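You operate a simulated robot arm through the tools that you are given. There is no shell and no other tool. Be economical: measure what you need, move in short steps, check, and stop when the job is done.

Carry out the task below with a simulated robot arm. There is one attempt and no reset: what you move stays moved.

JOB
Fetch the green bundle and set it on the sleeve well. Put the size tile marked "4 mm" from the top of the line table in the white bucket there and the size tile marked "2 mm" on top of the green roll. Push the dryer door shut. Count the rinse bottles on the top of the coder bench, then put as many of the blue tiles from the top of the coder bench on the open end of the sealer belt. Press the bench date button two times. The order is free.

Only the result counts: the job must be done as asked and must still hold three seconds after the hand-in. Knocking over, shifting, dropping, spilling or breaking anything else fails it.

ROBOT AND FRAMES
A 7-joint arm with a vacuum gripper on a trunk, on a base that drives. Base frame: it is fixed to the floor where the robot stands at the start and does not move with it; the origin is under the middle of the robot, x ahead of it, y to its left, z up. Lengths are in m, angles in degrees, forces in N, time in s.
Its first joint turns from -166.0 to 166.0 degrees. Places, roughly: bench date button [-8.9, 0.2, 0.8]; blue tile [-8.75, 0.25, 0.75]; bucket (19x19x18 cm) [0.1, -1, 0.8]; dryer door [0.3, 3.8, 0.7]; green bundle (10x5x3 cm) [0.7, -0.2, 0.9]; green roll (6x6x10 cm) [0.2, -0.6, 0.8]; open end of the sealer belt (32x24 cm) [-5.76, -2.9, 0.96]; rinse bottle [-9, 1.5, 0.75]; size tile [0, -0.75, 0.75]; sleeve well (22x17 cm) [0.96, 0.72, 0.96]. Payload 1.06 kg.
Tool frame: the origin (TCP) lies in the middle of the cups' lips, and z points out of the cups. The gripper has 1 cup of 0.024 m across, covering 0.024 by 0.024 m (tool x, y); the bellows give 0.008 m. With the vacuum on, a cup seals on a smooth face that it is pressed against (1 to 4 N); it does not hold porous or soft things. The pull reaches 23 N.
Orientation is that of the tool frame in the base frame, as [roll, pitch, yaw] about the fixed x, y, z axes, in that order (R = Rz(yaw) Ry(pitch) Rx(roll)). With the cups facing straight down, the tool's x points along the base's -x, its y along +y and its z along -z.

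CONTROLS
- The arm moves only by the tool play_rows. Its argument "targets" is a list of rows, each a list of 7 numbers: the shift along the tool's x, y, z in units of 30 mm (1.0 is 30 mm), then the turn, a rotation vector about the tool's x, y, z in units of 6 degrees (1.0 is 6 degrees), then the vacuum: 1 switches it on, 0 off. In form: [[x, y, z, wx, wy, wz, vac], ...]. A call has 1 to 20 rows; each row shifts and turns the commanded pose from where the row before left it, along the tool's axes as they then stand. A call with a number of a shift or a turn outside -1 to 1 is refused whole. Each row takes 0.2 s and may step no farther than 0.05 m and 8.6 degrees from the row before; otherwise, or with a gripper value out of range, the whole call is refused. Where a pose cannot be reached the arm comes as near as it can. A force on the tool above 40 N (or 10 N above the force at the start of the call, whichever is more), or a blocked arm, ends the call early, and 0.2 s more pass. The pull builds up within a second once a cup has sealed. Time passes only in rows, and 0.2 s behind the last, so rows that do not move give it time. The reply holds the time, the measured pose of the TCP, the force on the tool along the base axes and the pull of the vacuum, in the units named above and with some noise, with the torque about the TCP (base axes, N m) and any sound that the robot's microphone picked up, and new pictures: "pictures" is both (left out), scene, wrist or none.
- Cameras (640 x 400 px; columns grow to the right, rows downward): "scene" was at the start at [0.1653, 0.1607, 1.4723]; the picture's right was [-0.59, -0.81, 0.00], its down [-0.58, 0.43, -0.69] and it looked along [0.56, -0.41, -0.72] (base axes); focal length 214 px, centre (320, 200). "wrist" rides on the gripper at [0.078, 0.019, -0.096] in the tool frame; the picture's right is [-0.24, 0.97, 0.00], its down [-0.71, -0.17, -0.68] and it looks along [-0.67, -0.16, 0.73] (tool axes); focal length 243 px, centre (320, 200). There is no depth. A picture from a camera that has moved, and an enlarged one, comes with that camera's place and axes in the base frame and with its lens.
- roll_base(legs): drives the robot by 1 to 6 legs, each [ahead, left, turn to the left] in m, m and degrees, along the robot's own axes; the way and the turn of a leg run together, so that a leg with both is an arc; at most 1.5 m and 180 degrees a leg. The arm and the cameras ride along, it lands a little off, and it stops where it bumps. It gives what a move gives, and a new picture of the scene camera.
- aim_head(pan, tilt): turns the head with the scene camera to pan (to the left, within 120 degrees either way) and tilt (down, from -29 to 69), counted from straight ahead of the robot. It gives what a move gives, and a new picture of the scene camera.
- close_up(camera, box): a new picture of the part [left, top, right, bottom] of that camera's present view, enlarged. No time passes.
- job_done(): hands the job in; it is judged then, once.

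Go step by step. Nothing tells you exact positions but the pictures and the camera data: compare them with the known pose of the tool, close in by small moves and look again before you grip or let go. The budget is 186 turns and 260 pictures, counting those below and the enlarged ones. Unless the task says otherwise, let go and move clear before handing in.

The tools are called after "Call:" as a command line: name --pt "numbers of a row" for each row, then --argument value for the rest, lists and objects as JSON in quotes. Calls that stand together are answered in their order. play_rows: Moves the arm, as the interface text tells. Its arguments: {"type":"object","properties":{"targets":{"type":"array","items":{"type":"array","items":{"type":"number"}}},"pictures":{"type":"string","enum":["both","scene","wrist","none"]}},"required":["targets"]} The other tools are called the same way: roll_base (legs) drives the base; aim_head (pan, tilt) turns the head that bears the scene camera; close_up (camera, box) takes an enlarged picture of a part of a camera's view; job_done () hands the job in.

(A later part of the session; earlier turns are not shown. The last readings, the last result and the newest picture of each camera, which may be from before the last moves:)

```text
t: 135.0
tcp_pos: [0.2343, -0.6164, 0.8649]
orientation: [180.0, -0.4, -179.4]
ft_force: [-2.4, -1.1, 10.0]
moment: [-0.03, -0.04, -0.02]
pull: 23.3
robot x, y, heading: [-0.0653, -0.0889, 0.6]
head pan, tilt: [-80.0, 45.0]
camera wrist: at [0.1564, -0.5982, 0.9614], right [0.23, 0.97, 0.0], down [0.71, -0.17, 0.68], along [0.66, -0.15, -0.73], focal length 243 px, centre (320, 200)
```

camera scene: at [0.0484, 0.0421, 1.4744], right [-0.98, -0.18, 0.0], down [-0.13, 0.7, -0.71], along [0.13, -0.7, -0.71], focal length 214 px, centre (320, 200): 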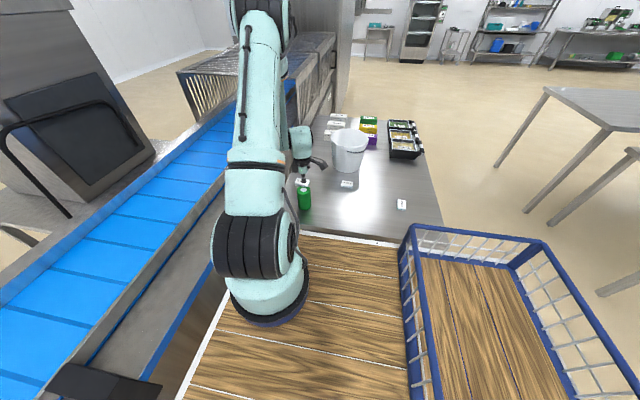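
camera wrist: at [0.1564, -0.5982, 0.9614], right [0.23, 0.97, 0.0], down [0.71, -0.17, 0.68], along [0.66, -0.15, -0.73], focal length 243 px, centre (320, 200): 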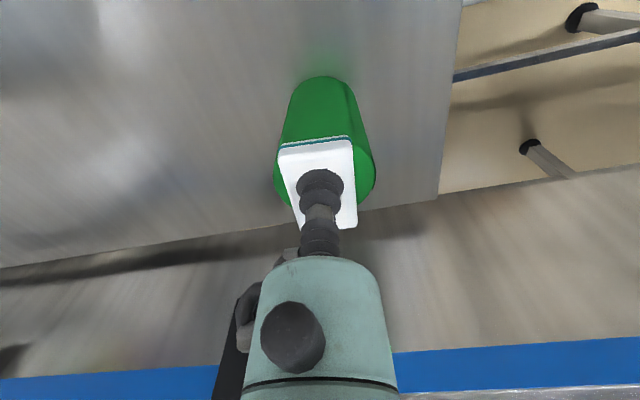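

Contact at 10 N. I'll release and rise straight.

Call:
play_rows --pt "0 0 -0.05 0 0 0 0" --pt "0 0 0 0 0 0 0" --pt "0 0 0 0 0 0 0" --pt "0 0 0 0 0 0 0" --pt "0 0 0 0 0 0 0" --pt "0 0 -0.2 0 0 0 0" --pt "0 0 -0.5 0 0 0 0" --pt "0 0 -1 0 0 0 0" --pt "0 0 -1 0 0 0 0" --pt "0 0 -1 0 0 0 0" --pt "0 0 -1 0 0 0 0" --pt "1 -0.2 0 0 0 0 0" --pt "1 -0.2 0 0 0 0 0" --pt "1 -0.2 0 0 0 0 0" --pt "1 -0.2 0 0 0 0 0" --pt "1 -0.2 0 0 0 0 0" --pt "1 -0.2 0 0 0 0 0" --pt "1 -0.2 0 0 0 0 0" --pictures "none"

Call:
play_rows --pt "1 -0.2 0 0 0 0 0" --pt "1 -0.2 0 0 0 0 0" --pt "1 -0.2 0 0 0 0 0" --pt "1 -0.2 0 0 0 0 0" --pt "1 -0.2 0 0 0 0 0" --pt "1 -0.2 0 0 0 0 0" --pt "1 -0.2 0 0 0 0 0" --pt "1 0 0 0 0 0 0"

Call:
close_up --camera "scene" --box '[270, 150, 430, 240]'

```text
t: 138.8
tcp_pos: [0.0271, -0.6614, 1.0071]
orientation: [179.8, -0.5, -179.4]
ft_force: [0.1, 0.0, 0.3]
moment: [-0.01, 0.03, -0.04]
pull: 0.1
robot x, y, heading: [-0.0657, -0.0886, 0.6]
head pan, tilt: [-80.0, 45.0]
```

```text
t: 140.6
tcp_pos: [-0.2143, -0.7056, 1.0091]
orientation: [179.9, -0.4, -179.4]
ft_force: [-0.5, -0.3, -0.4]
moment: [0.01, 0.04, 0.01]
pull: 0.1
robot x, y, heading: [-0.0639, -0.084, 0.7]
head pan, tilt: [-80.0, 45.0]
camera scene: at [0.0486, 0.042, 1.4744], right [-0.98, -0.18, 0.0], down [-0.13, 0.7, -0.71], along [0.13, -0.69, -0.71], focal length 214 px, centre (320, 200)
camera wrist: at [-0.2917, -0.6876, 1.1061], right [0.23, 0.97, 0.0], down [0.71, -0.17, 0.68], along [0.66, -0.15, -0.73], focal length 243 px, centre (320, 200)
```

scene: 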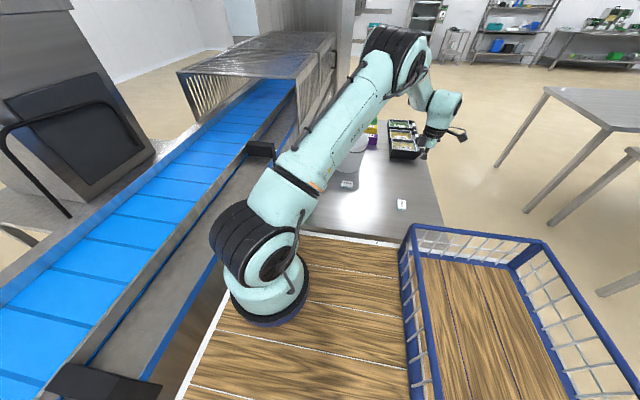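
wrist: 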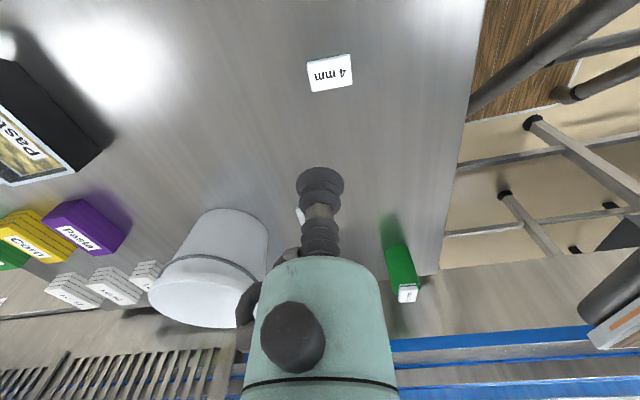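

```text
4.00 times, centred on (350, 195) of scene
camera zoom: at [0.0486, 0.042, 1.4744], right [-0.98, -0.18, 0.0], down [-0.13, 0.7, -0.71], along [0.13, -0.69, -0.71], focal length 858 px, centre (200, 220)
```

zoom: 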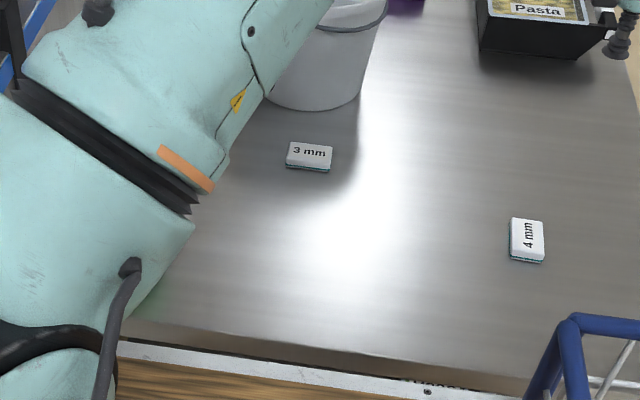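

The 2 mm tile rests on the roll. The 4 mm tile is at (-0.198, -0.693); I'll lower over it.

Call:
play_rows --pt "-0.53 0.4 1 0 0 0 0" --pt "0 0 1 0 0 0 0" --pt "0 0 1 0 0 0 0" --pt "0 0 1 0 0 0 0" --pt "0 0 1 0 0 0 0" --pt "0 0 1 0 0 0 0" --pictures "wrist"

```text
t: 142.0
tcp_pos: [-0.1987, -0.6927, 0.8313]
orientation: [179.9, -0.5, -179.4]
ft_force: [-0.1, -0.8, -0.4]
moment: [0.01, -0.02, 0.0]
pull: 0.1
robot x, y, heading: [-0.0635, -0.0861, 0.4]
head pan, tilt: [-80.0, 45.0]
camera wrist: at [-0.2755, -0.6736, 0.9269], right [0.23, 0.97, 0.0], down [0.72, -0.17, 0.68], along [0.66, -0.15, -0.73], focal length 243 px, centre (320, 200)
```

wrist: 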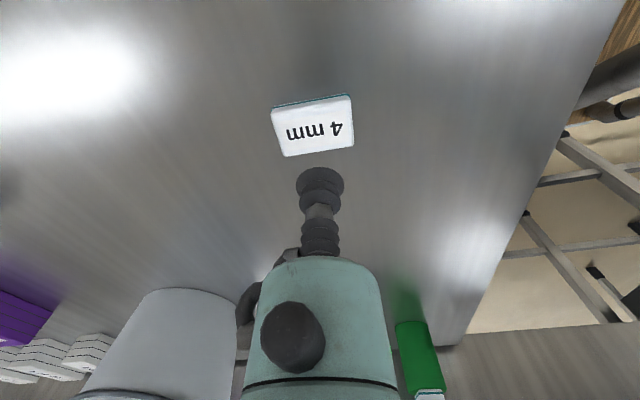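

Call:
play_rows --pt "0.05 -0.07 1 0 0 0 1" --pt "0 0 0.7 0 0 0 1" --pt "0 0 0.25 0 0 0 1" --pt "0 0 0.1 0 0 0 1" --pt "0 0 0.1 0 0 0 1" --pt "0 0 0 0 0 0 1" --pt "0 0 0 0 0 0 1" --pictures "wrist"

```text
t: 143.6
tcp_pos: [-0.1986, -0.6952, 0.7653]
orientation: [179.9, -0.5, -179.4]
ft_force: [-1.5, 0.8, 3.0]
moment: [-0.03, -0.04, 0.01]
pull: 23.4
robot x, y, heading: [-0.0652, -0.0871, 0.6]
head pan, tilt: [-80.0, 45.0]
camera wrist: at [-0.2774, -0.6765, 0.8621], right [0.23, 0.97, 0.0], down [0.72, -0.17, 0.68], along [0.66, -0.15, -0.73], focal length 243 px, centre (320, 200)
```

wrist: 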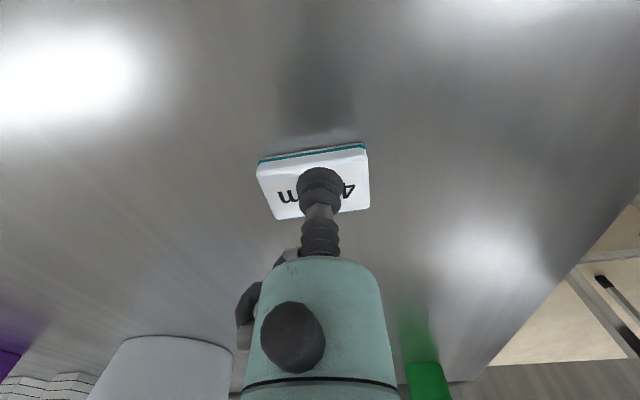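

Sealed on the 4 mm tile. I'll lift high and carry it over the bucket.

Call:
play_rows --pt "0 0 -0.5 0 0 0 1" --pt "0 0 -1 0 0 0 1" --pt "0 0 -1 0 0 0 1" --pt "0 0 -1 0 0 0 1" --pt "0 0 -1 0 0 0 1" --pt "0 0 -1 0 0 0 1" --pt "0 0 -1 0 0 0 1" --pt "0 0 -1 0 0 0 1" --pt "0 0 -1 0 0 0 1" --pt "0 0 -1 0 0 0 1" --pt "-1 -0.83 0 0 0 0 1" --pt "-1 -0.83 0 0 0 0 1" --pt "-1 -0.83 0 0 0 0 1" --pt "-1 -0.83 0 0 0 0 1" --pt "-1 -0.83 0 0 0 0 1" --pt "-1 -0.83 0 0 0 0 1" --pt "-1 -0.83 0 0 0 0 1"

```text
t: 147.2
tcp_pos: [0.0117, -0.8683, 1.0469]
orientation: [179.8, -0.5, -179.5]
ft_force: [-0.1, 0.2, 0.2]
moment: [0.01, -0.03, -0.02]
pull: 22.7
robot x, y, heading: [-0.0651, -0.0864, 0.6]
head pan, tilt: [-80.0, 45.0]
camera scene: at [0.0482, 0.0421, 1.4744], right [-0.98, -0.18, 0.0], down [-0.13, 0.7, -0.71], along [0.13, -0.7, -0.71], focal length 214 px, centre (320, 200)
camera wrist: at [-0.0661, -0.85, 1.1436], right [0.23, 0.97, 0.0], down [0.72, -0.17, 0.68], along [0.66, -0.15, -0.73], focal length 243 px, centre (320, 200)
```

scene: 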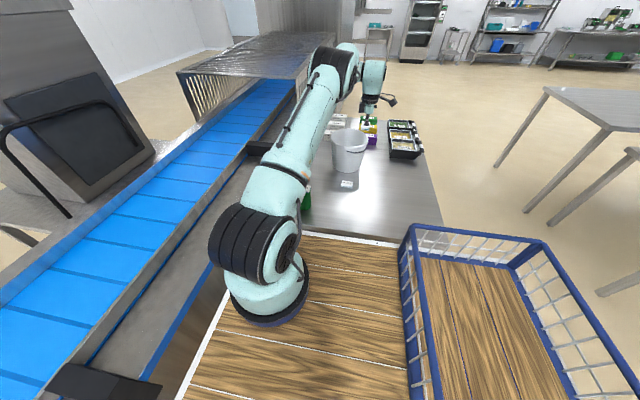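
wrist: 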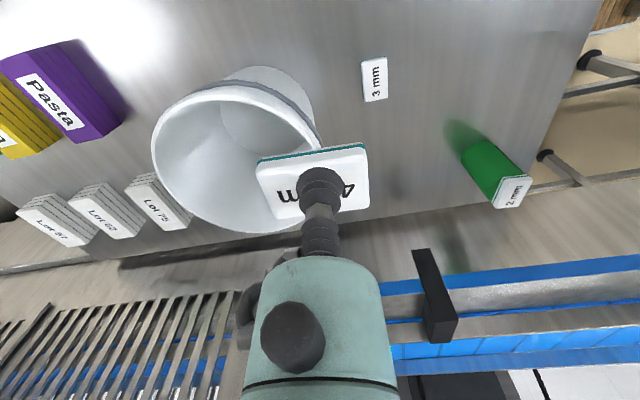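

The bucket rim centre is about (0.066, -0.955). I'll move over it and look.

Call:
play_rows --pt "-0.93 -0.97 0 0 0 0 1" --pt "-0.93 -0.97 0 0 0 0 1" --pt "-0.93 -0.97 0 0 0 0 1"

Call:
close_up --camera "scene" --box '[300, 70, 420, 190]'

```text
t: 148.0
tcp_pos: [0.0857, -0.9266, 1.0395]
orientation: [179.0, -0.8, -179.4]
ft_force: [0.2, 0.3, 0.0]
moment: [0.03, 0.06, -0.01]
pull: 22.6
out of reach, approached as far as the arm can: row 2, 3
robot x, y, heading: [-0.0601, -0.0907, 0.7]
head pan, tilt: [-80.0, 45.0]
camera scene: at [0.0488, 0.0422, 1.4743], right [-0.98, -0.18, 0.0], down [-0.13, 0.7, -0.71], along [0.13, -0.69, -0.71], focal length 214 px, centre (320, 200)
camera wrist: at [0.0079, -0.9091, 1.1369], right [0.22, 0.97, 0.01], down [0.72, -0.17, 0.67], along [0.66, -0.14, -0.74], focal length 243 px, centre (320, 200)
```

scene: 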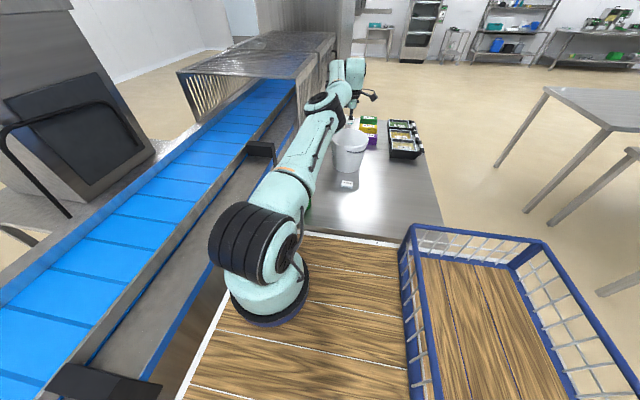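
wrist: 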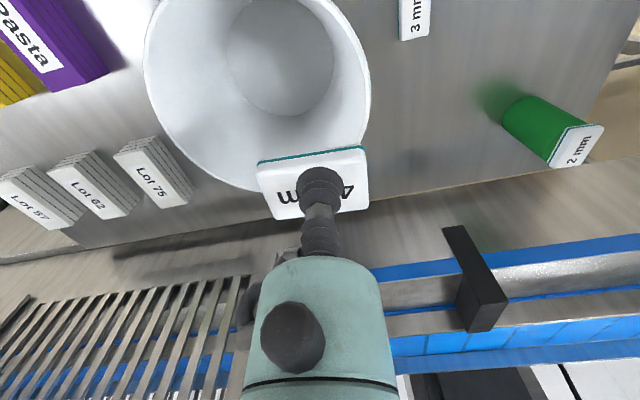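

```text
3.33 times, centred on (360, 130) of scene
camera zoom: at [0.0488, 0.0422, 1.4743], right [-0.98, -0.18, 0.0], down [-0.13, 0.7, -0.71], along [0.13, -0.69, -0.71], focal length 715 px, centre (187, 433)
```

zoom: 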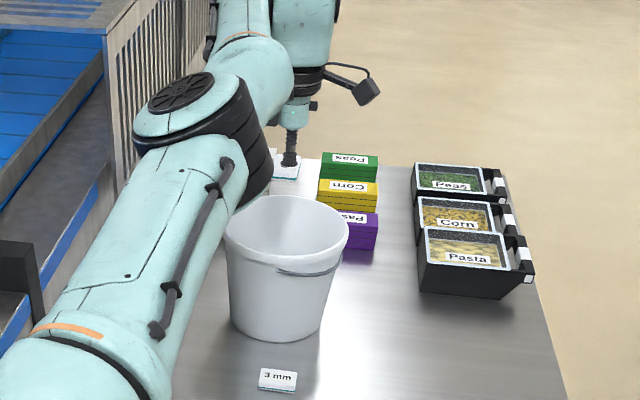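

The arm is at a joint limit because the tool's yaw is far from the arm's direction. I'll turn the tool about its axis toward the natural attitude.

Call:
play_rows --pt "0 0 0 0 0 1 1" --pt "0 0 0 0 0 1 1" --pt "0 0 0 0 0 1 1" --pt "0 0 0 0 0 1 1" --pt "0 0 0 0 0 1 1" --pt "0 0 0 0 0 1 1" --pt "0 0 0 0 0 1 1" --pt "0 0 0 0 0 1 1" --pt "0 0 0 0 0 1 1" --pt "0 0 0 0 0 1 1" --pictures "wrist"

```text
t: 150.2
tcp_pos: [0.0875, -0.9289, 1.0419]
orientation: [-179.6, -0.4, 120.4]
ft_force: [-0.6, 1.0, -0.3]
moment: [0.03, -0.01, -0.01]
pull: 22.2
robot x, y, heading: [-0.0651, -0.0863, 0.5]
head pan, tilt: [-80.0, 45.0]
camera wrist: at [0.0653, -0.8512, 1.1384], right [0.96, 0.29, -0.01], down [0.22, -0.7, 0.68], along [0.19, -0.65, -0.73], focal length 243 px, centre (320, 200)
```

wrist: 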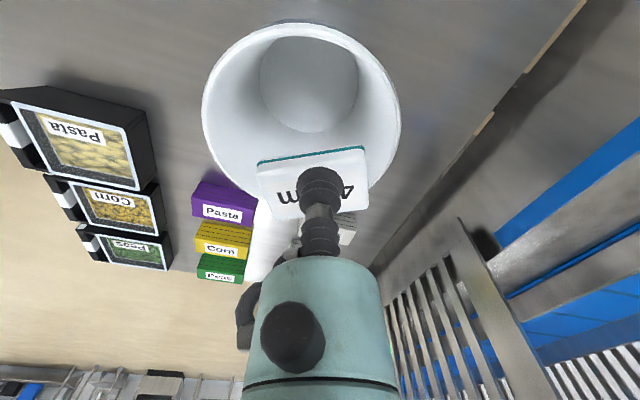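

Bucket centre refined to (0.075, -0.968). I'll move slightly beyond the centre, so the wrist camera clears the rim when lowering.

Call:
play_rows --pt "-0.6 -0.5 0 0 0 0 1" --pt "-0.6 -0.5 0 0 0 0 1" --pt "-0.6 -0.5 0 0 0 0 1" --pt "0 0 0.5 0 0 0 1" --pt "0 0 0.5 0 0 0 1"

Call:
close_up --camera "scene" --box '[300, 70, 420, 190]'

```text
t: 151.4
tcp_pos: [0.0886, -0.9304, 1.0123]
orientation: [-179.7, -0.3, 120.5]
ft_force: [0.5, -1.0, -0.3]
moment: [-0.02, 0.0, -0.02]
pull: 22.8
out of reach, approached as far as the arm can: row 1, 2, 3
robot x, y, heading: [-0.0637, -0.088, 0.5]
head pan, tilt: [-80.0, 45.0]
camera scene: at [0.0484, 0.042, 1.4744], right [-0.98, -0.18, 0.0], down [-0.13, 0.7, -0.71], along [0.13, -0.7, -0.71], focal length 214 px, centre (320, 200)
camera wrist: at [0.0655, -0.8532, 1.1081], right [0.96, 0.29, -0.01], down [0.22, -0.7, 0.68], along [0.19, -0.65, -0.73], focal length 243 px, centre (320, 200)
```

scene: 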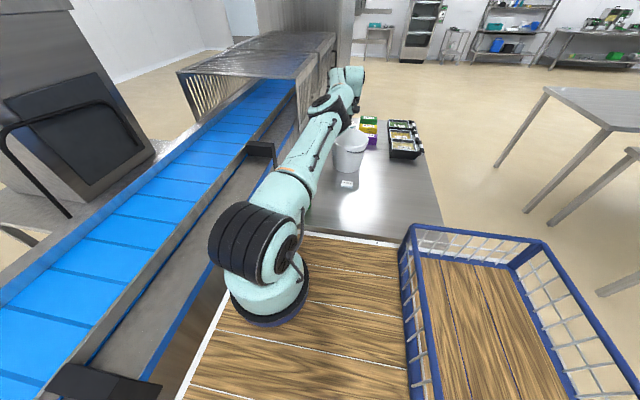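
wrist: 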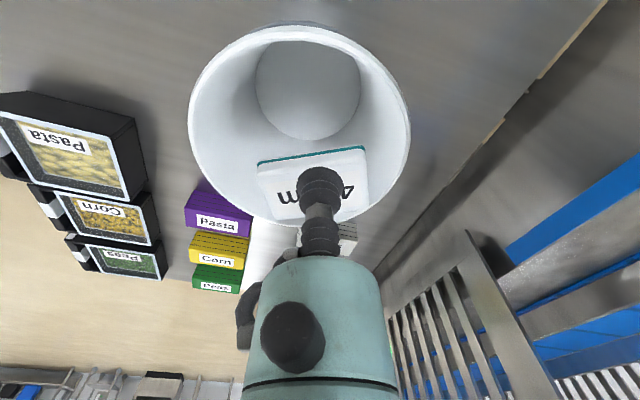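

```text
3.33 times, centred on (360, 130) of scene
camera zoom: at [0.0484, 0.042, 1.4744], right [-0.98, -0.18, 0.0], down [-0.13, 0.7, -0.71], along [0.13, -0.7, -0.71], focal length 715 px, centre (187, 433)
```

zoom: 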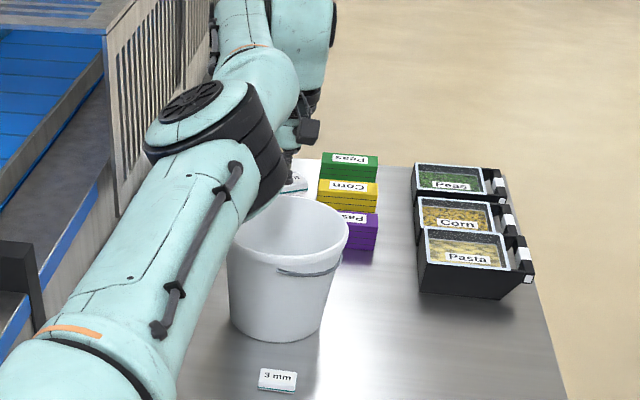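

The arm is stretched near its limit here, but the tile already hangs over the opening, about 4 cm short of the centre. I'll lower with the camera kept above the rim and try to gain a little reach.

Call:
play_rows --pt "0 0 0.7 0 0 0 1" --pt "0 0 0.7 0 0 0 1" --pt "-0.3 -0.25 0.7 0 0 0 1" --pt "-0.3 -0.25 0 0 0 0 1" --pt "-0.3 -0.25 0 0 0 0 1" --pt "-0.2 -0.2 0 0 0 0 1"

Call:
close_up --camera "scene" --box '[300, 70, 420, 190]'

```text
t: 152.8
tcp_pos: [0.0914, -0.9339, 0.9532]
orientation: [-179.7, -0.3, 120.6]
ft_force: [-0.3, 0.8, -0.4]
moment: [0.0, -0.01, 0.03]
pull: 22.7
out of reach, approached as far as the arm can: row 3, 4, 5, 6
robot x, y, heading: [-0.0625, -0.0881, 0.5]
head pan, tilt: [-80.0, 45.0]
camera scene: at [0.0484, 0.042, 1.4744], right [-0.98, -0.18, 0.0], down [-0.13, 0.7, -0.71], along [0.13, -0.7, -0.71], focal length 214 px, centre (320, 200)
camera wrist: at [0.0674, -0.8567, 1.0494], right [0.96, 0.29, -0.01], down [0.22, -0.7, 0.68], along [0.19, -0.65, -0.73], focal length 243 px, centre (320, 200)
```

scene: 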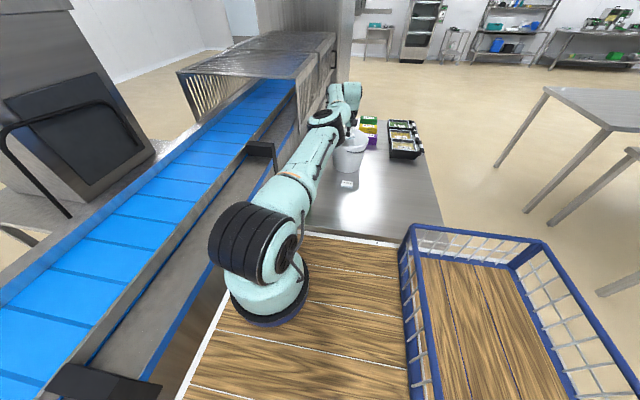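
wrist: 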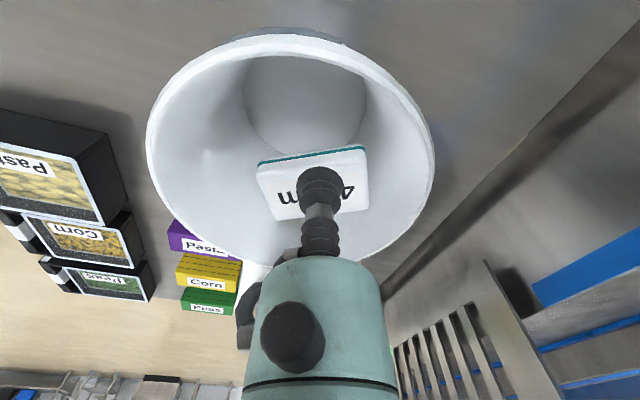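

```text
3.33 times, centred on (360, 130) of scene
camera zoom: at [0.0484, 0.042, 1.4744], right [-0.98, -0.18, 0.0], down [-0.13, 0.7, -0.71], along [0.13, -0.7, -0.71], focal length 715 px, centre (187, 433)
```

zoom: 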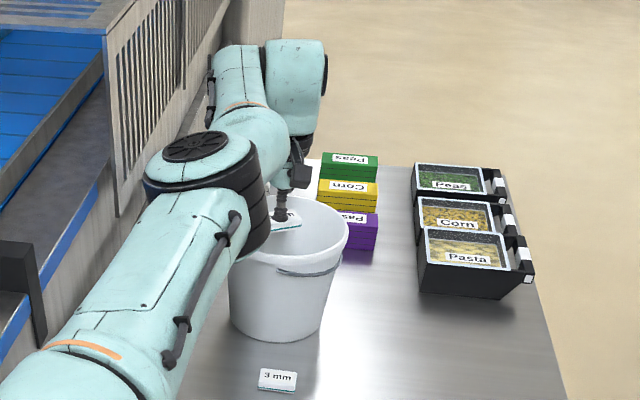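

The elbow joint looks near the rim from this angle. I'll turn the head to view it from another angle before lowering more.

Call:
aim_head --pan -112 --tilt 30

Call:
close_up --camera "scene" --box '[100, 80, 280, 260]'

```text
t: 153.8
tcp_pos: [0.0905, -0.9339, 0.9543]
orientation: [-179.7, -0.4, 120.6]
ft_force: [-0.7, -0.8, -0.6]
moment: [0.03, 0.0, -0.02]
pull: 22.9
robot x, y, heading: [-0.0648, -0.0869, 0.6]
head pan, tilt: [-112.0, 30.0]
camera scene: at [0.0005, 0.0377, 1.497], right [-0.93, 0.36, 0.0], down [0.18, 0.47, -0.87], along [-0.32, -0.81, -0.5], focal length 214 px, centre (320, 200)
```

scene: 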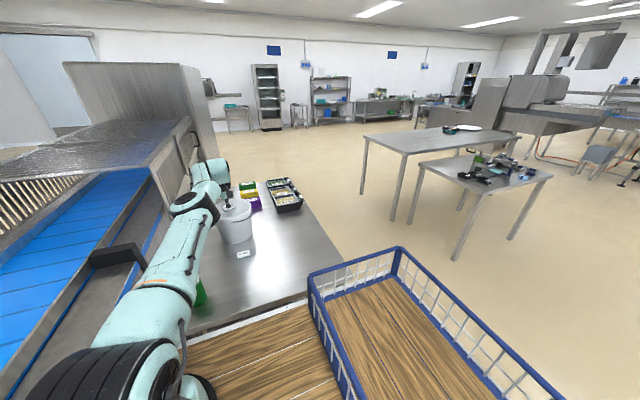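

```text
2.22 times, centred on (190, 170) of scene
camera zoom: at [0.0005, 0.0377, 1.497], right [-0.93, 0.36, 0.0], down [0.18, 0.47, -0.87], along [-0.32, -0.81, -0.5], focal length 477 px, centre (609, 267)
```

zoom: 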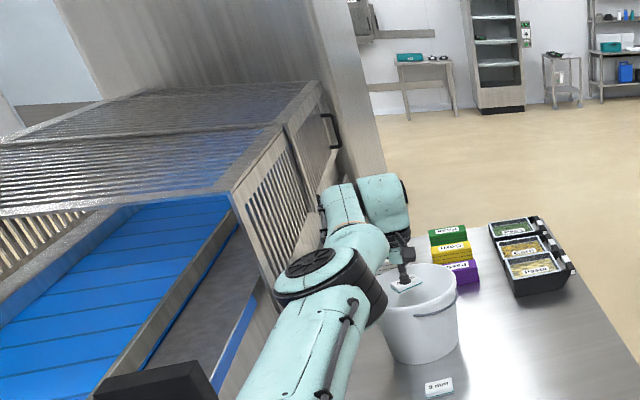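

Triangulating puts the elbow's lower end at z of about 1.16, y -0.49, far clear of the bucket. I'll lower to about 0.875 and release.

Call:
play_rows --pt "0 0 0.6 0 0 0 1" --pt "0 0 0.6 0 0 0 1" --pt "-0.2 -0.16 0.6 0 0 0 1" --pt "-0.2 -0.16 0.6 0 0 0 1"

Call:
close_up --camera "scene" --box '[190, 140, 270, 260]'

```text
t: 154.8
tcp_pos: [0.0896, -0.9291, 0.8808]
orientation: [-179.7, -0.5, 120.7]
ft_force: [1.3, -1.1, -0.3]
moment: [0.01, 0.1, -0.01]
pull: 23.4
out of reach, approached as far as the arm can: row 3, 4
robot x, y, heading: [-0.0637, -0.0853, 0.5]
head pan, tilt: [-112.0, 30.0]
camera scene: at [0.0008, 0.0377, 1.497], right [-0.93, 0.37, 0.0], down [0.18, 0.47, -0.87], along [-0.32, -0.81, -0.5], focal length 214 px, centre (320, 200)
camera wrist: at [0.0663, -0.8523, 0.9768], right [0.96, 0.29, -0.01], down [0.22, -0.7, 0.68], along [0.19, -0.65, -0.73], focal length 243 px, centre (320, 200)
```

scene: 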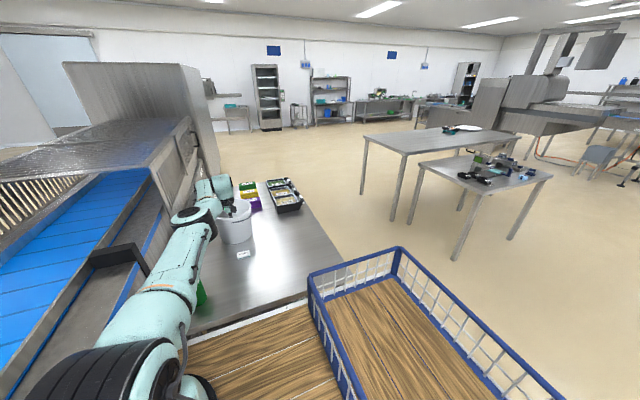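
wrist: 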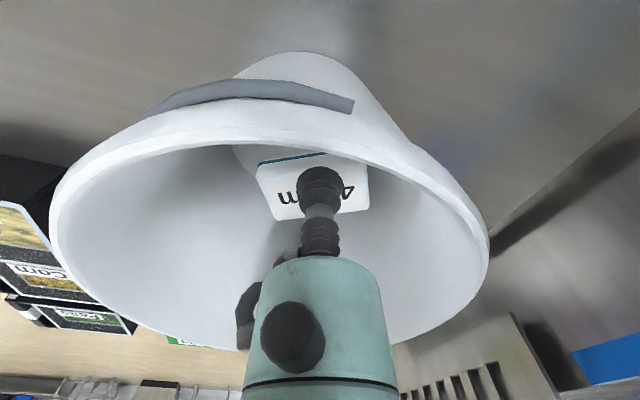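

```text
3.33 times, centred on (230, 200) of scene
camera zoom: at [0.0008, 0.0377, 1.497], right [-0.93, 0.37, 0.0], down [0.18, 0.47, -0.87], along [-0.32, -0.81, -0.5], focal length 715 px, centre (620, 200)
```

zoom: 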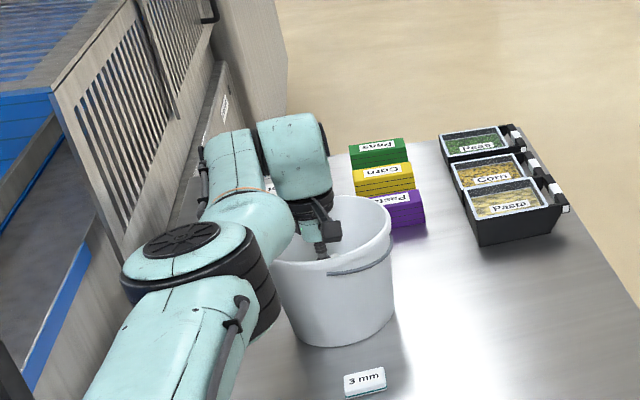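

The tile is inside the bucket, below the rim. I'll release and rise straight up.

Call:
play_rows --pt "0 0 0 0 0 0 0" --pt "0 0 0 0 0 0 0" --pt "0 0 0 0 0 0 0" --pt "0 0 0 0 0 0 0" --pt "0 0 0 0 0 0 0" --pt "0 0 -0.7 0 0 0 0" --pt "0 0 -1 0 0 0 0" --pt "0 0 -1 0 0 0 0" --pt "0 0 -1 0 0 0 0" --pt "0 0 -1 0 0 0 0" --pt "0 0 -1 0 0 0 0" --pt "0 0 -1 0 0 0 0" --pt "0 0 -1 0 0 0 0"

```text
t: 157.6
tcp_pos: [0.0917, -0.9206, 1.1035]
orientation: [-179.6, -0.3, 120.6]
ft_force: [-0.6, -0.6, 0.0]
moment: [0.0, -0.08, -0.03]
pull: 0.0
out of reach, approached as far as the arm can: row 12
robot x, y, heading: [-0.0629, -0.0881, 0.7]
head pan, tilt: [-112.0, 30.0]
camera scene: at [0.0002, 0.0375, 1.497], right [-0.93, 0.37, 0.0], down [0.18, 0.47, -0.87], along [-0.32, -0.81, -0.5], focal length 214 px, centre (320, 200)
camera wrist: at [0.0686, -0.8427, 1.1995], right [0.96, 0.29, -0.01], down [0.22, -0.7, 0.68], along [0.19, -0.65, -0.73], focal length 243 px, centre (320, 200)
```

scene: 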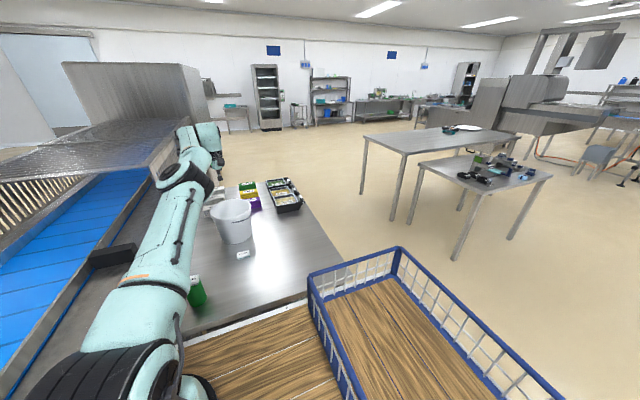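
wrist: 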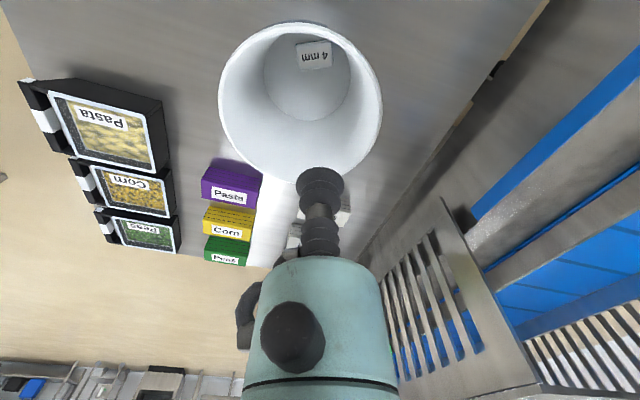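

The 4 mm tile lies in the bucket. I'll retract the arm and then look along the way toward the coder bench.

Call:
play_rows --pt "0.6 0.35 -0.7 0 0 0 0" --pt "0.86 0.5 0 0 0 0 0" --pt "0.86 0.5 0 0 0 0 0" --pt "0.86 0.5 0 0 0 0 0" --pt "0.86 0.5 0 0 0 0 0" --pt "0.86 0.5 0 0 0 0 0" --pt "0.86 0.5 0 0 0 0 0" --pt "0.86 0.5 0 0 0 0 0" --pt "0.86 0.5 0 0 0 0 0" --pt "0.86 0.5 0 0 0 0 0" --pt "0.86 0.5 0 0 0 0 0" --pt "0.86 0.5 0 0 0 0 0" --pt "0.86 0.5 0 0 0 0 0" --pt "0.86 0.5 0 0 0 0 0" --pictures "scene"

Call:
close_up --camera "scene" --box '[170, 160, 330, 320]'

Call:
aim_head --pan 120 --tilt 15

```text
t: 160.6
tcp_pos: [0.0911, -0.5103, 1.1251]
orientation: [-179.7, -0.4, 120.5]
ft_force: [-0.1, -1.1, -0.3]
moment: [0.02, -0.01, -0.02]
pull: 0.1
robot x, y, heading: [-0.066, -0.0873, 0.6]
head pan, tilt: [-112.0, 30.0]
camera scene: at [0.0005, 0.0373, 1.497], right [-0.93, 0.37, 0.0], down [0.18, 0.47, -0.87], along [-0.32, -0.81, -0.5], focal length 214 px, centre (320, 200)
```

scene: 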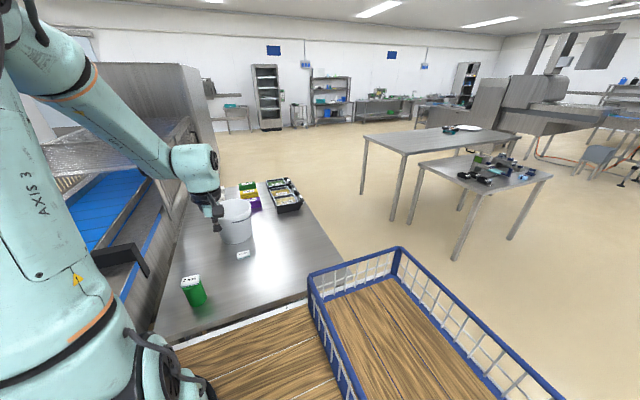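

```text
2.50 times, centred on (250, 240) of scene
camera zoom: at [0.0005, 0.0373, 1.497], right [-0.93, 0.37, 0.0], down [0.18, 0.47, -0.87], along [-0.32, -0.81, -0.5], focal length 536 px, centre (495, 100)
```

zoom: 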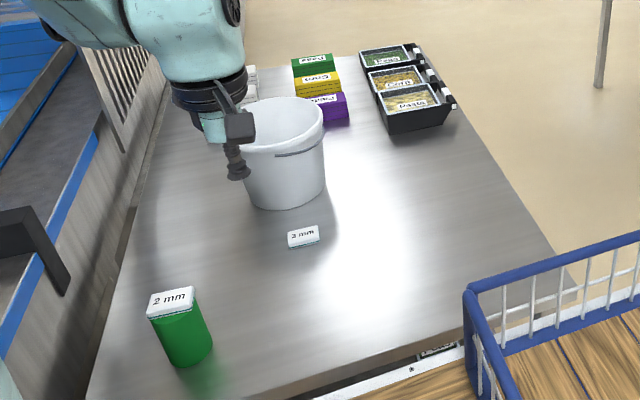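

```text
t: 163.9
tcp_pos: [0.091, -0.51, 1.1246]
orientation: [-179.6, -0.2, 120.6]
ft_force: [0.3, 0.0, -0.9]
moment: [-0.01, 0.01, 0.02]
pull: 0.0
robot x, y, heading: [-0.0668, -0.0863, 0.7]
head pan, tilt: [120.0, 15.0]
camera scene: at [-0.014, 0.2023, 1.5212], right [0.86, 0.51, 0.0], down [0.13, -0.22, -0.97], along [-0.49, 0.83, -0.26], focal length 214 px, centre (320, 200)
```

scene: 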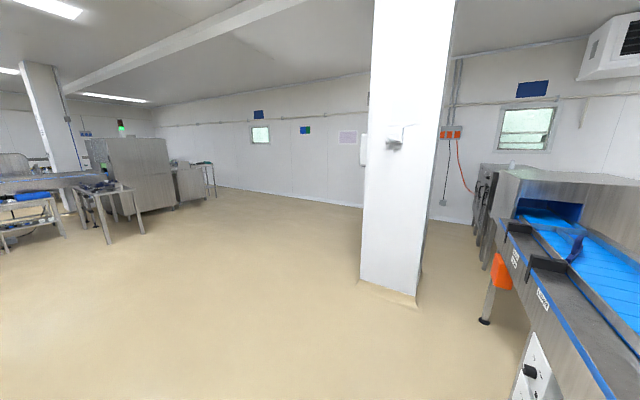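

All fine on the table. I'll leave it sideways, back away and turn around to face -x.

Call:
roll_base --legs '[[0, 0.35, 0], [-1.2, 0.2, 0], [0, 0, 90], [0, 0, 90]]'

Call:
aim_head --pan 0 --tilt 12

```text
t: 179.4
tcp_pos: [-1.3985, 0.8925, 1.1249]
orientation: [-179.8, -0.4, -61.9]
ft_force: [0.7, 0.6, 0.1]
moment: [-0.01, 0.01, -0.02]
pull: 0.0
robot x, y, heading: [-1.2557, 0.4609, 178.0]
head pan, tilt: [120.0, 15.0]
camera scene: at [-1.3224, 0.1729, 1.5212], right [-0.88, -0.47, 0.0], down [-0.12, 0.23, -0.97], along [0.46, -0.85, -0.26], focal length 214 px, centre (320, 200)
```

scene: 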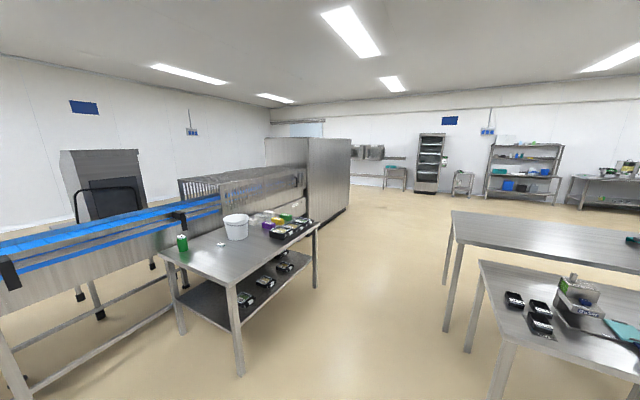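

```text
t: 181.4
tcp_pos: [-1.3995, 0.8926, 1.125]
orientation: [-179.6, -0.3, -61.9]
ft_force: [-0.1, 0.0, 0.2]
moment: [-0.03, 0.03, -0.02]
pull: 0.0
robot x, y, heading: [-1.2577, 0.4659, 178.1]
head pan, tilt: [0.0, 12.0]
camera scene: at [-1.4597, 0.2583, 1.5261], right [0.03, 1.0, 0.0], down [0.21, -0.01, -0.98], along [-0.98, 0.03, -0.21], focal length 214 px, centre (320, 200)
```

scene: 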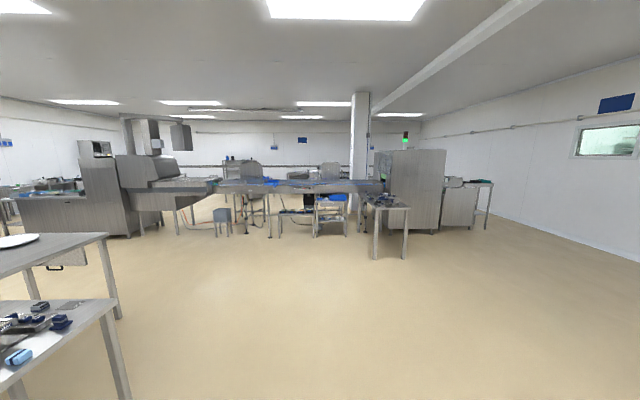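

A production line stands across at about x -5 to -6; the coder bench must be beyond it. I'll enlarge to find the way.

Call:
close_up --camera "scene" --box '[60, 110, 300, 260]'

Call:
close_up --camera "scene" --box '[260, 110, 500, 260]'

```text
2.67 times, centred on (180, 185) of scene
camera zoom: at [-1.4597, 0.2583, 1.5261], right [0.03, 1.0, 0.0], down [0.21, -0.01, -0.98], along [-0.98, 0.03, -0.21], focal length 572 px, centre (693, 240)
```

zoom: 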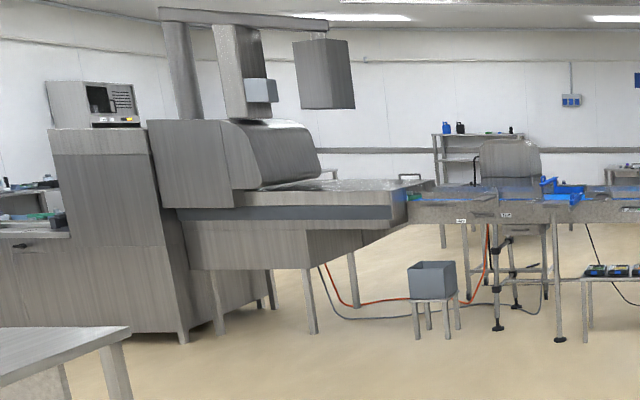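

```text
2.67 times, centred on (380, 185) of scene
camera zoom: at [-1.4597, 0.2583, 1.5261], right [0.03, 1.0, 0.0], down [0.21, -0.01, -0.98], along [-0.98, 0.03, -0.21], focal length 572 px, centre (160, 240)
```

zoom: 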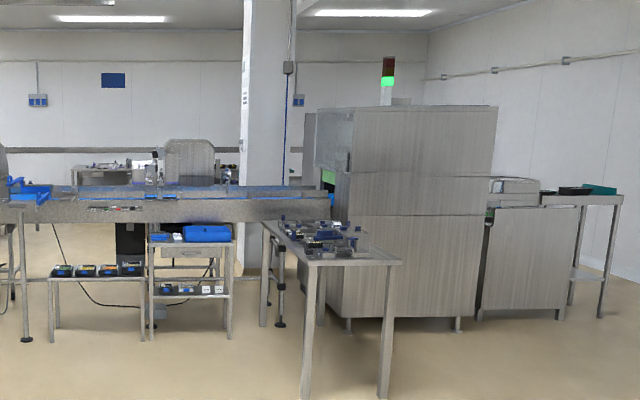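

The way around is at the right, between a table end at about (-5.7, 3.9) and the wall at y 5.1. First I'll swing the arm to the front to be narrow.

Call:
play_rows --pt "-0.8 0.95 0 0 0 0 0" --pt "-0.8 0.95 0 0 0 0 0" --pt "-0.8 0.95 0 0 0 0 0" --pt "-0.8 0.95 0 0 0 0 0" --pt "-0.8 0.95 0 0 0 0 0" --pt "-0.8 0.95 0 0 0 0 0" --pt "-0.8 0.95 0 0 0 0 0" --pt "-0.8 0.95 0 0 0 0 0" --pt "-0.8 0.95 0 0 0 0 0" --pt "-0.8 0.95 0 0 0 0 0" --pt "-0.8 0.95 0 0 0 0 0" --pt "-0.8 0.95 0 0 0 0 0" --pictures "none"

Call:
play_rows --pt "0.99 0.96 0 0 0 0 0" --pt "0.99 0.96 0 0 0 0 0" --pt "0.99 0.96 0 0 0 0 0" --pt "0.99 0.96 0 0 0 0 0" --pt "0.99 0.96 0 0 0 0 0" --pt "0.99 0.96 0 0 0 0 0" --pt "0.99 0.96 0 0 0 0 0" --pt "0.99 0.96 0 0 0 0 0" --pt "0.99 0.96 0 0 0 0 0" --pt "0.99 0.96 0 0 0 0 0" --pt "0 0 0 0 0 -1 0" --pt "0 0 0 0 0 -1 0" --pt "0 0 0 0 0 -1 0" --pt "0 0 0 0 0 -1 0" --pt "0 0 0 0 0 -1 0" --pt "0 0 0 0 0 -1 0" --pt "0 0 0 0 0 -1 0" --pt "0 0 0 0 0 -1 0" --pt "0 0 0 0 0 -1 0" --pt "0 0 0 0 0 -1 0" --pictures "scene"

```text
t: 184.0
tcp_pos: [-1.8336, 0.9848, 1.1205]
orientation: [-179.7, -0.3, -61.9]
ft_force: [0.5, -0.6, 0.0]
moment: [0.0, 0.01, -0.02]
pull: 0.0
robot x, y, heading: [-1.262, 0.4667, 178.1]
head pan, tilt: [0.0, 12.0]
```

```text
t: 188.2
tcp_pos: [-1.9513, 0.5885, 1.1215]
orientation: [179.9, -0.4, -1.9]
ft_force: [0.1, -0.6, 0.7]
moment: [-0.03, -0.02, -0.01]
pull: 0.1
robot x, y, heading: [-1.2603, 0.4664, 178.3]
head pan, tilt: [0.0, 12.0]
camera scene: at [-1.4597, 0.2583, 1.5261], right [0.03, 1.0, 0.0], down [0.21, -0.01, -0.98], along [-0.98, 0.03, -0.21], focal length 214 px, centre (320, 200)
```

scene: 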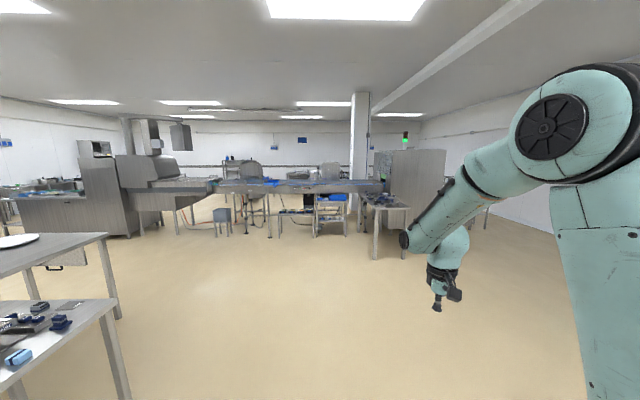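

Now I'll drive diagonally toward the gap.

Call:
roll_base --legs '[[1.0, -1.05, 1.8], [1.0, -1.05, 0], [0.6, -1.0, 0]]'

```text
t: 207.8
tcp_pos: [-4.4938, 3.7528, 1.1221]
orientation: [179.8, -0.3, -1.6]
ft_force: [0.8, -0.3, 0.3]
moment: [-0.03, 0.01, 0.0]
pull: 0.1
robot x, y, heading: [-3.7986, 3.6332, 178.5]
head pan, tilt: [0.0, 12.0]
camera scene: at [-4.0003, 3.4258, 1.5261], right [0.03, 1.0, 0.0], down [0.21, -0.01, -0.98], along [-0.98, 0.02, -0.21], focal length 214 px, centre (320, 200)
```

scene: 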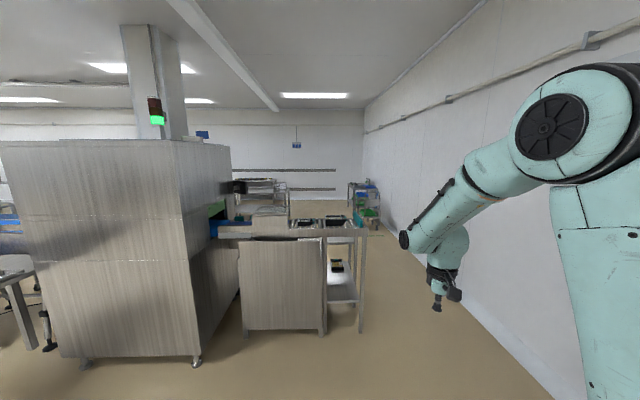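

The gap at the table end is about 1 m wide, and the robot is about 0.5 m. I'll centre at y 4.32 and drive through.

Call:
roll_base --legs '[[0, -0.67, 1.5]]'

```text
t: 211.5
tcp_pos: [-4.4877, 4.3938, 1.1212]
orientation: [179.9, -0.4, 0.1]
ft_force: [-0.5, -0.5, -0.6]
moment: [0.0, -0.01, 0.03]
pull: 0.2
robot x, y, heading: [-3.7956, 4.2923, -179.9]
head pan, tilt: [0.0, 12.0]
camera scene: at [-3.9871, 4.0794, 1.5261], right [0.0, 1.0, 0.0], down [0.21, 0.0, -0.98], along [-0.98, 0.0, -0.21], focal length 214 px, centre (320, 200)
```

scene: 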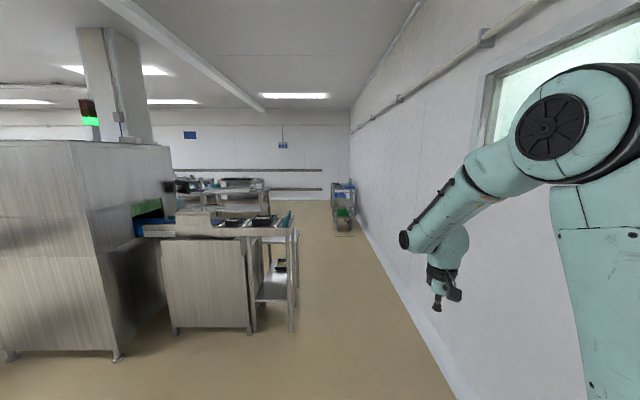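

Call:
roll_base --legs '[[1.5, 0, 0], [1.2, 0, 0]]'

Call:
aim_head --pan 30 --tilt 15

```text
t: 224.6
tcp_pos: [-7.1742, 4.4241, 1.1214]
orientation: [179.8, -0.5, -1.6]
ft_force: [-0.1, -0.4, 0.4]
moment: [-0.01, 0.01, 0.0]
pull: 0.1
robot x, y, heading: [-6.4817, 4.3, 178.5]
head pan, tilt: [0.0, 12.0]
camera scene: at [-6.6818, 4.0965, 1.5261], right [0.03, 1.0, 0.0], down [0.21, -0.01, -0.98], along [-0.98, 0.03, -0.21], focal length 214 px, centre (320, 200)
```

scene: 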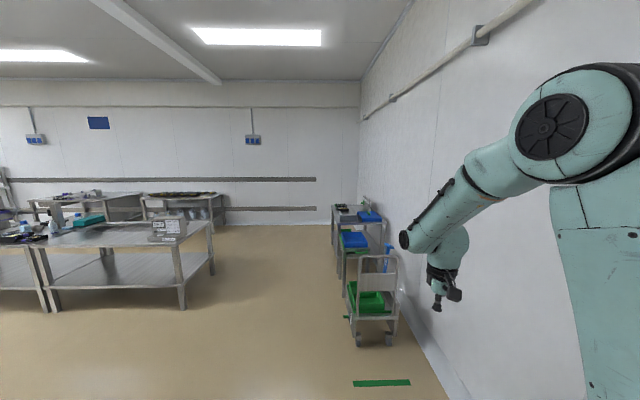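

```text
t: 225.5
tcp_pos: [-7.1756, 4.4237, 1.1208]
orientation: [179.8, -0.4, -1.6]
ft_force: [0.7, -0.5, -0.5]
moment: [0.01, -0.01, 0.01]
pull: 0.1
robot x, y, heading: [-6.4816, 4.306, 178.4]
head pan, tilt: [30.0, 15.0]
camera scene: at [-6.6707, 4.0496, 1.5212], right [-0.48, 0.88, 0.0], down [0.23, 0.12, -0.97], along [-0.85, -0.46, -0.26], focal length 214 px, centre (320, 200)
```

scene: 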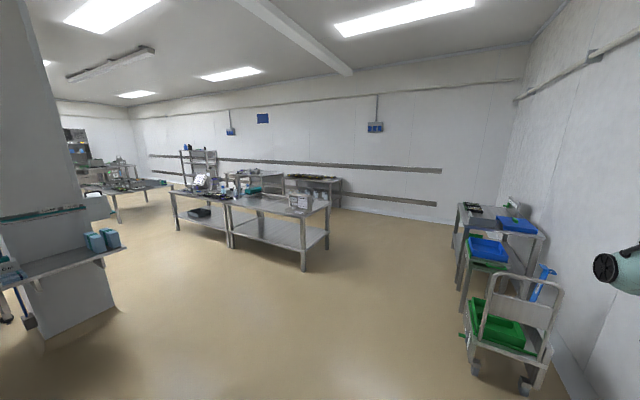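

The coder bench is the table row at centre. I'll enlarge it.

Call:
close_up --camera "scene" --box '[160, 150, 350, 270]'

Call:
close_up --camera "scene" --box '[165, 165, 255, 220]'

```text
3.33 times, centred on (255, 210) of scene
camera zoom: at [-6.6707, 4.0496, 1.5212], right [-0.48, 0.88, 0.0], down [0.23, 0.12, -0.97], along [-0.85, -0.46, -0.26], focal length 715 px, centre (537, 167)
```

zoom: 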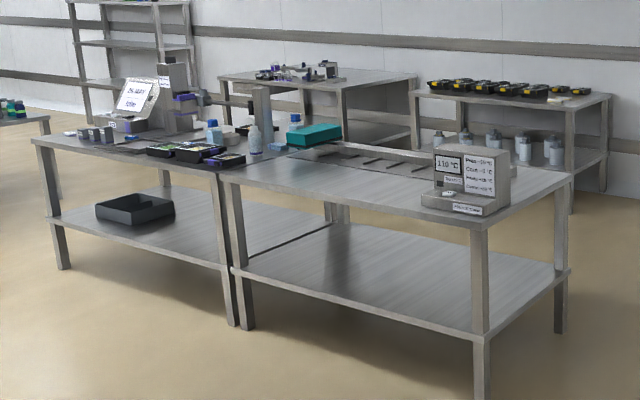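

```text
7.11 times, centred on (210, 192) of scene
camera zoom: at [-6.6707, 4.0496, 1.5212], right [-0.48, 0.88, 0.0], down [0.23, 0.12, -0.97], along [-0.85, -0.46, -0.26], focal length 1525 px, centre (1102, 253)
```

zoom: 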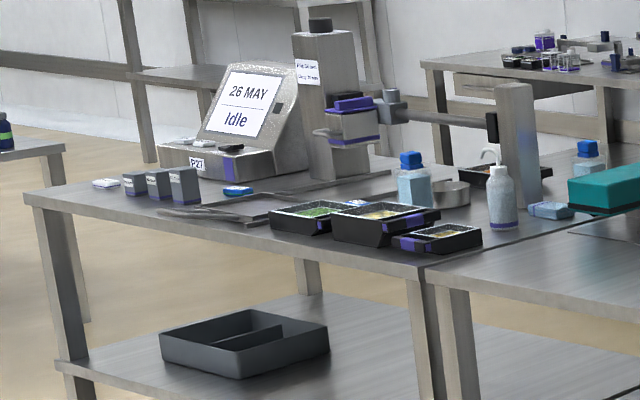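

I see a coder with a screen at the left end of the bench and several bottles. I'll drive in front of the bench, between it and the pillar.

Call:
roll_base --legs '[[0.85, 1.0, 1.5], [0.4, 1.3, 0]]'

Call:
aim_head --pan 20 --tilt 30

```text
t: 238.3
tcp_pos: [-8.4371, 2.1481, 1.1209]
orientation: [179.9, -0.5, 0.7]
ft_force: [-0.2, 0.5, -0.2]
moment: [0.0, 0.0, -0.02]
pull: 0.1
robot x, y, heading: [-7.7422, 2.0525, -179.0]
head pan, tilt: [30.0, 15.0]
camera scene: at [-7.9195, 1.7919, 1.5212], right [-0.51, 0.86, 0.0], down [0.22, 0.13, -0.97], along [-0.83, -0.49, -0.26], focal length 214 px, centre (320, 200)
```

scene: 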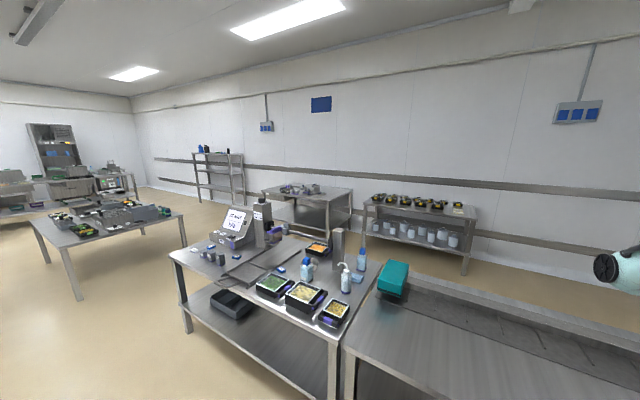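

```text
t: 239.1
tcp_pos: [-8.4373, 2.1465, 1.1213]
orientation: [179.8, -0.5, 0.7]
ft_force: [-0.6, 0.1, 0.2]
moment: [0.01, 0.0, 0.0]
pull: 0.1
robot x, y, heading: [-7.7387, 2.0482, -179.4]
head pan, tilt: [20.0, 30.0]
camera scene: at [-7.9237, 1.8076, 1.497], right [-0.35, 0.94, 0.0], down [0.47, 0.18, -0.87], along [-0.81, -0.31, -0.5], focal length 214 px, centre (320, 200)
```

scene: 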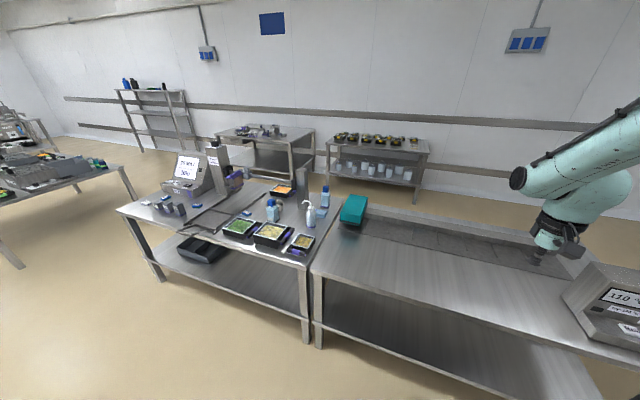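

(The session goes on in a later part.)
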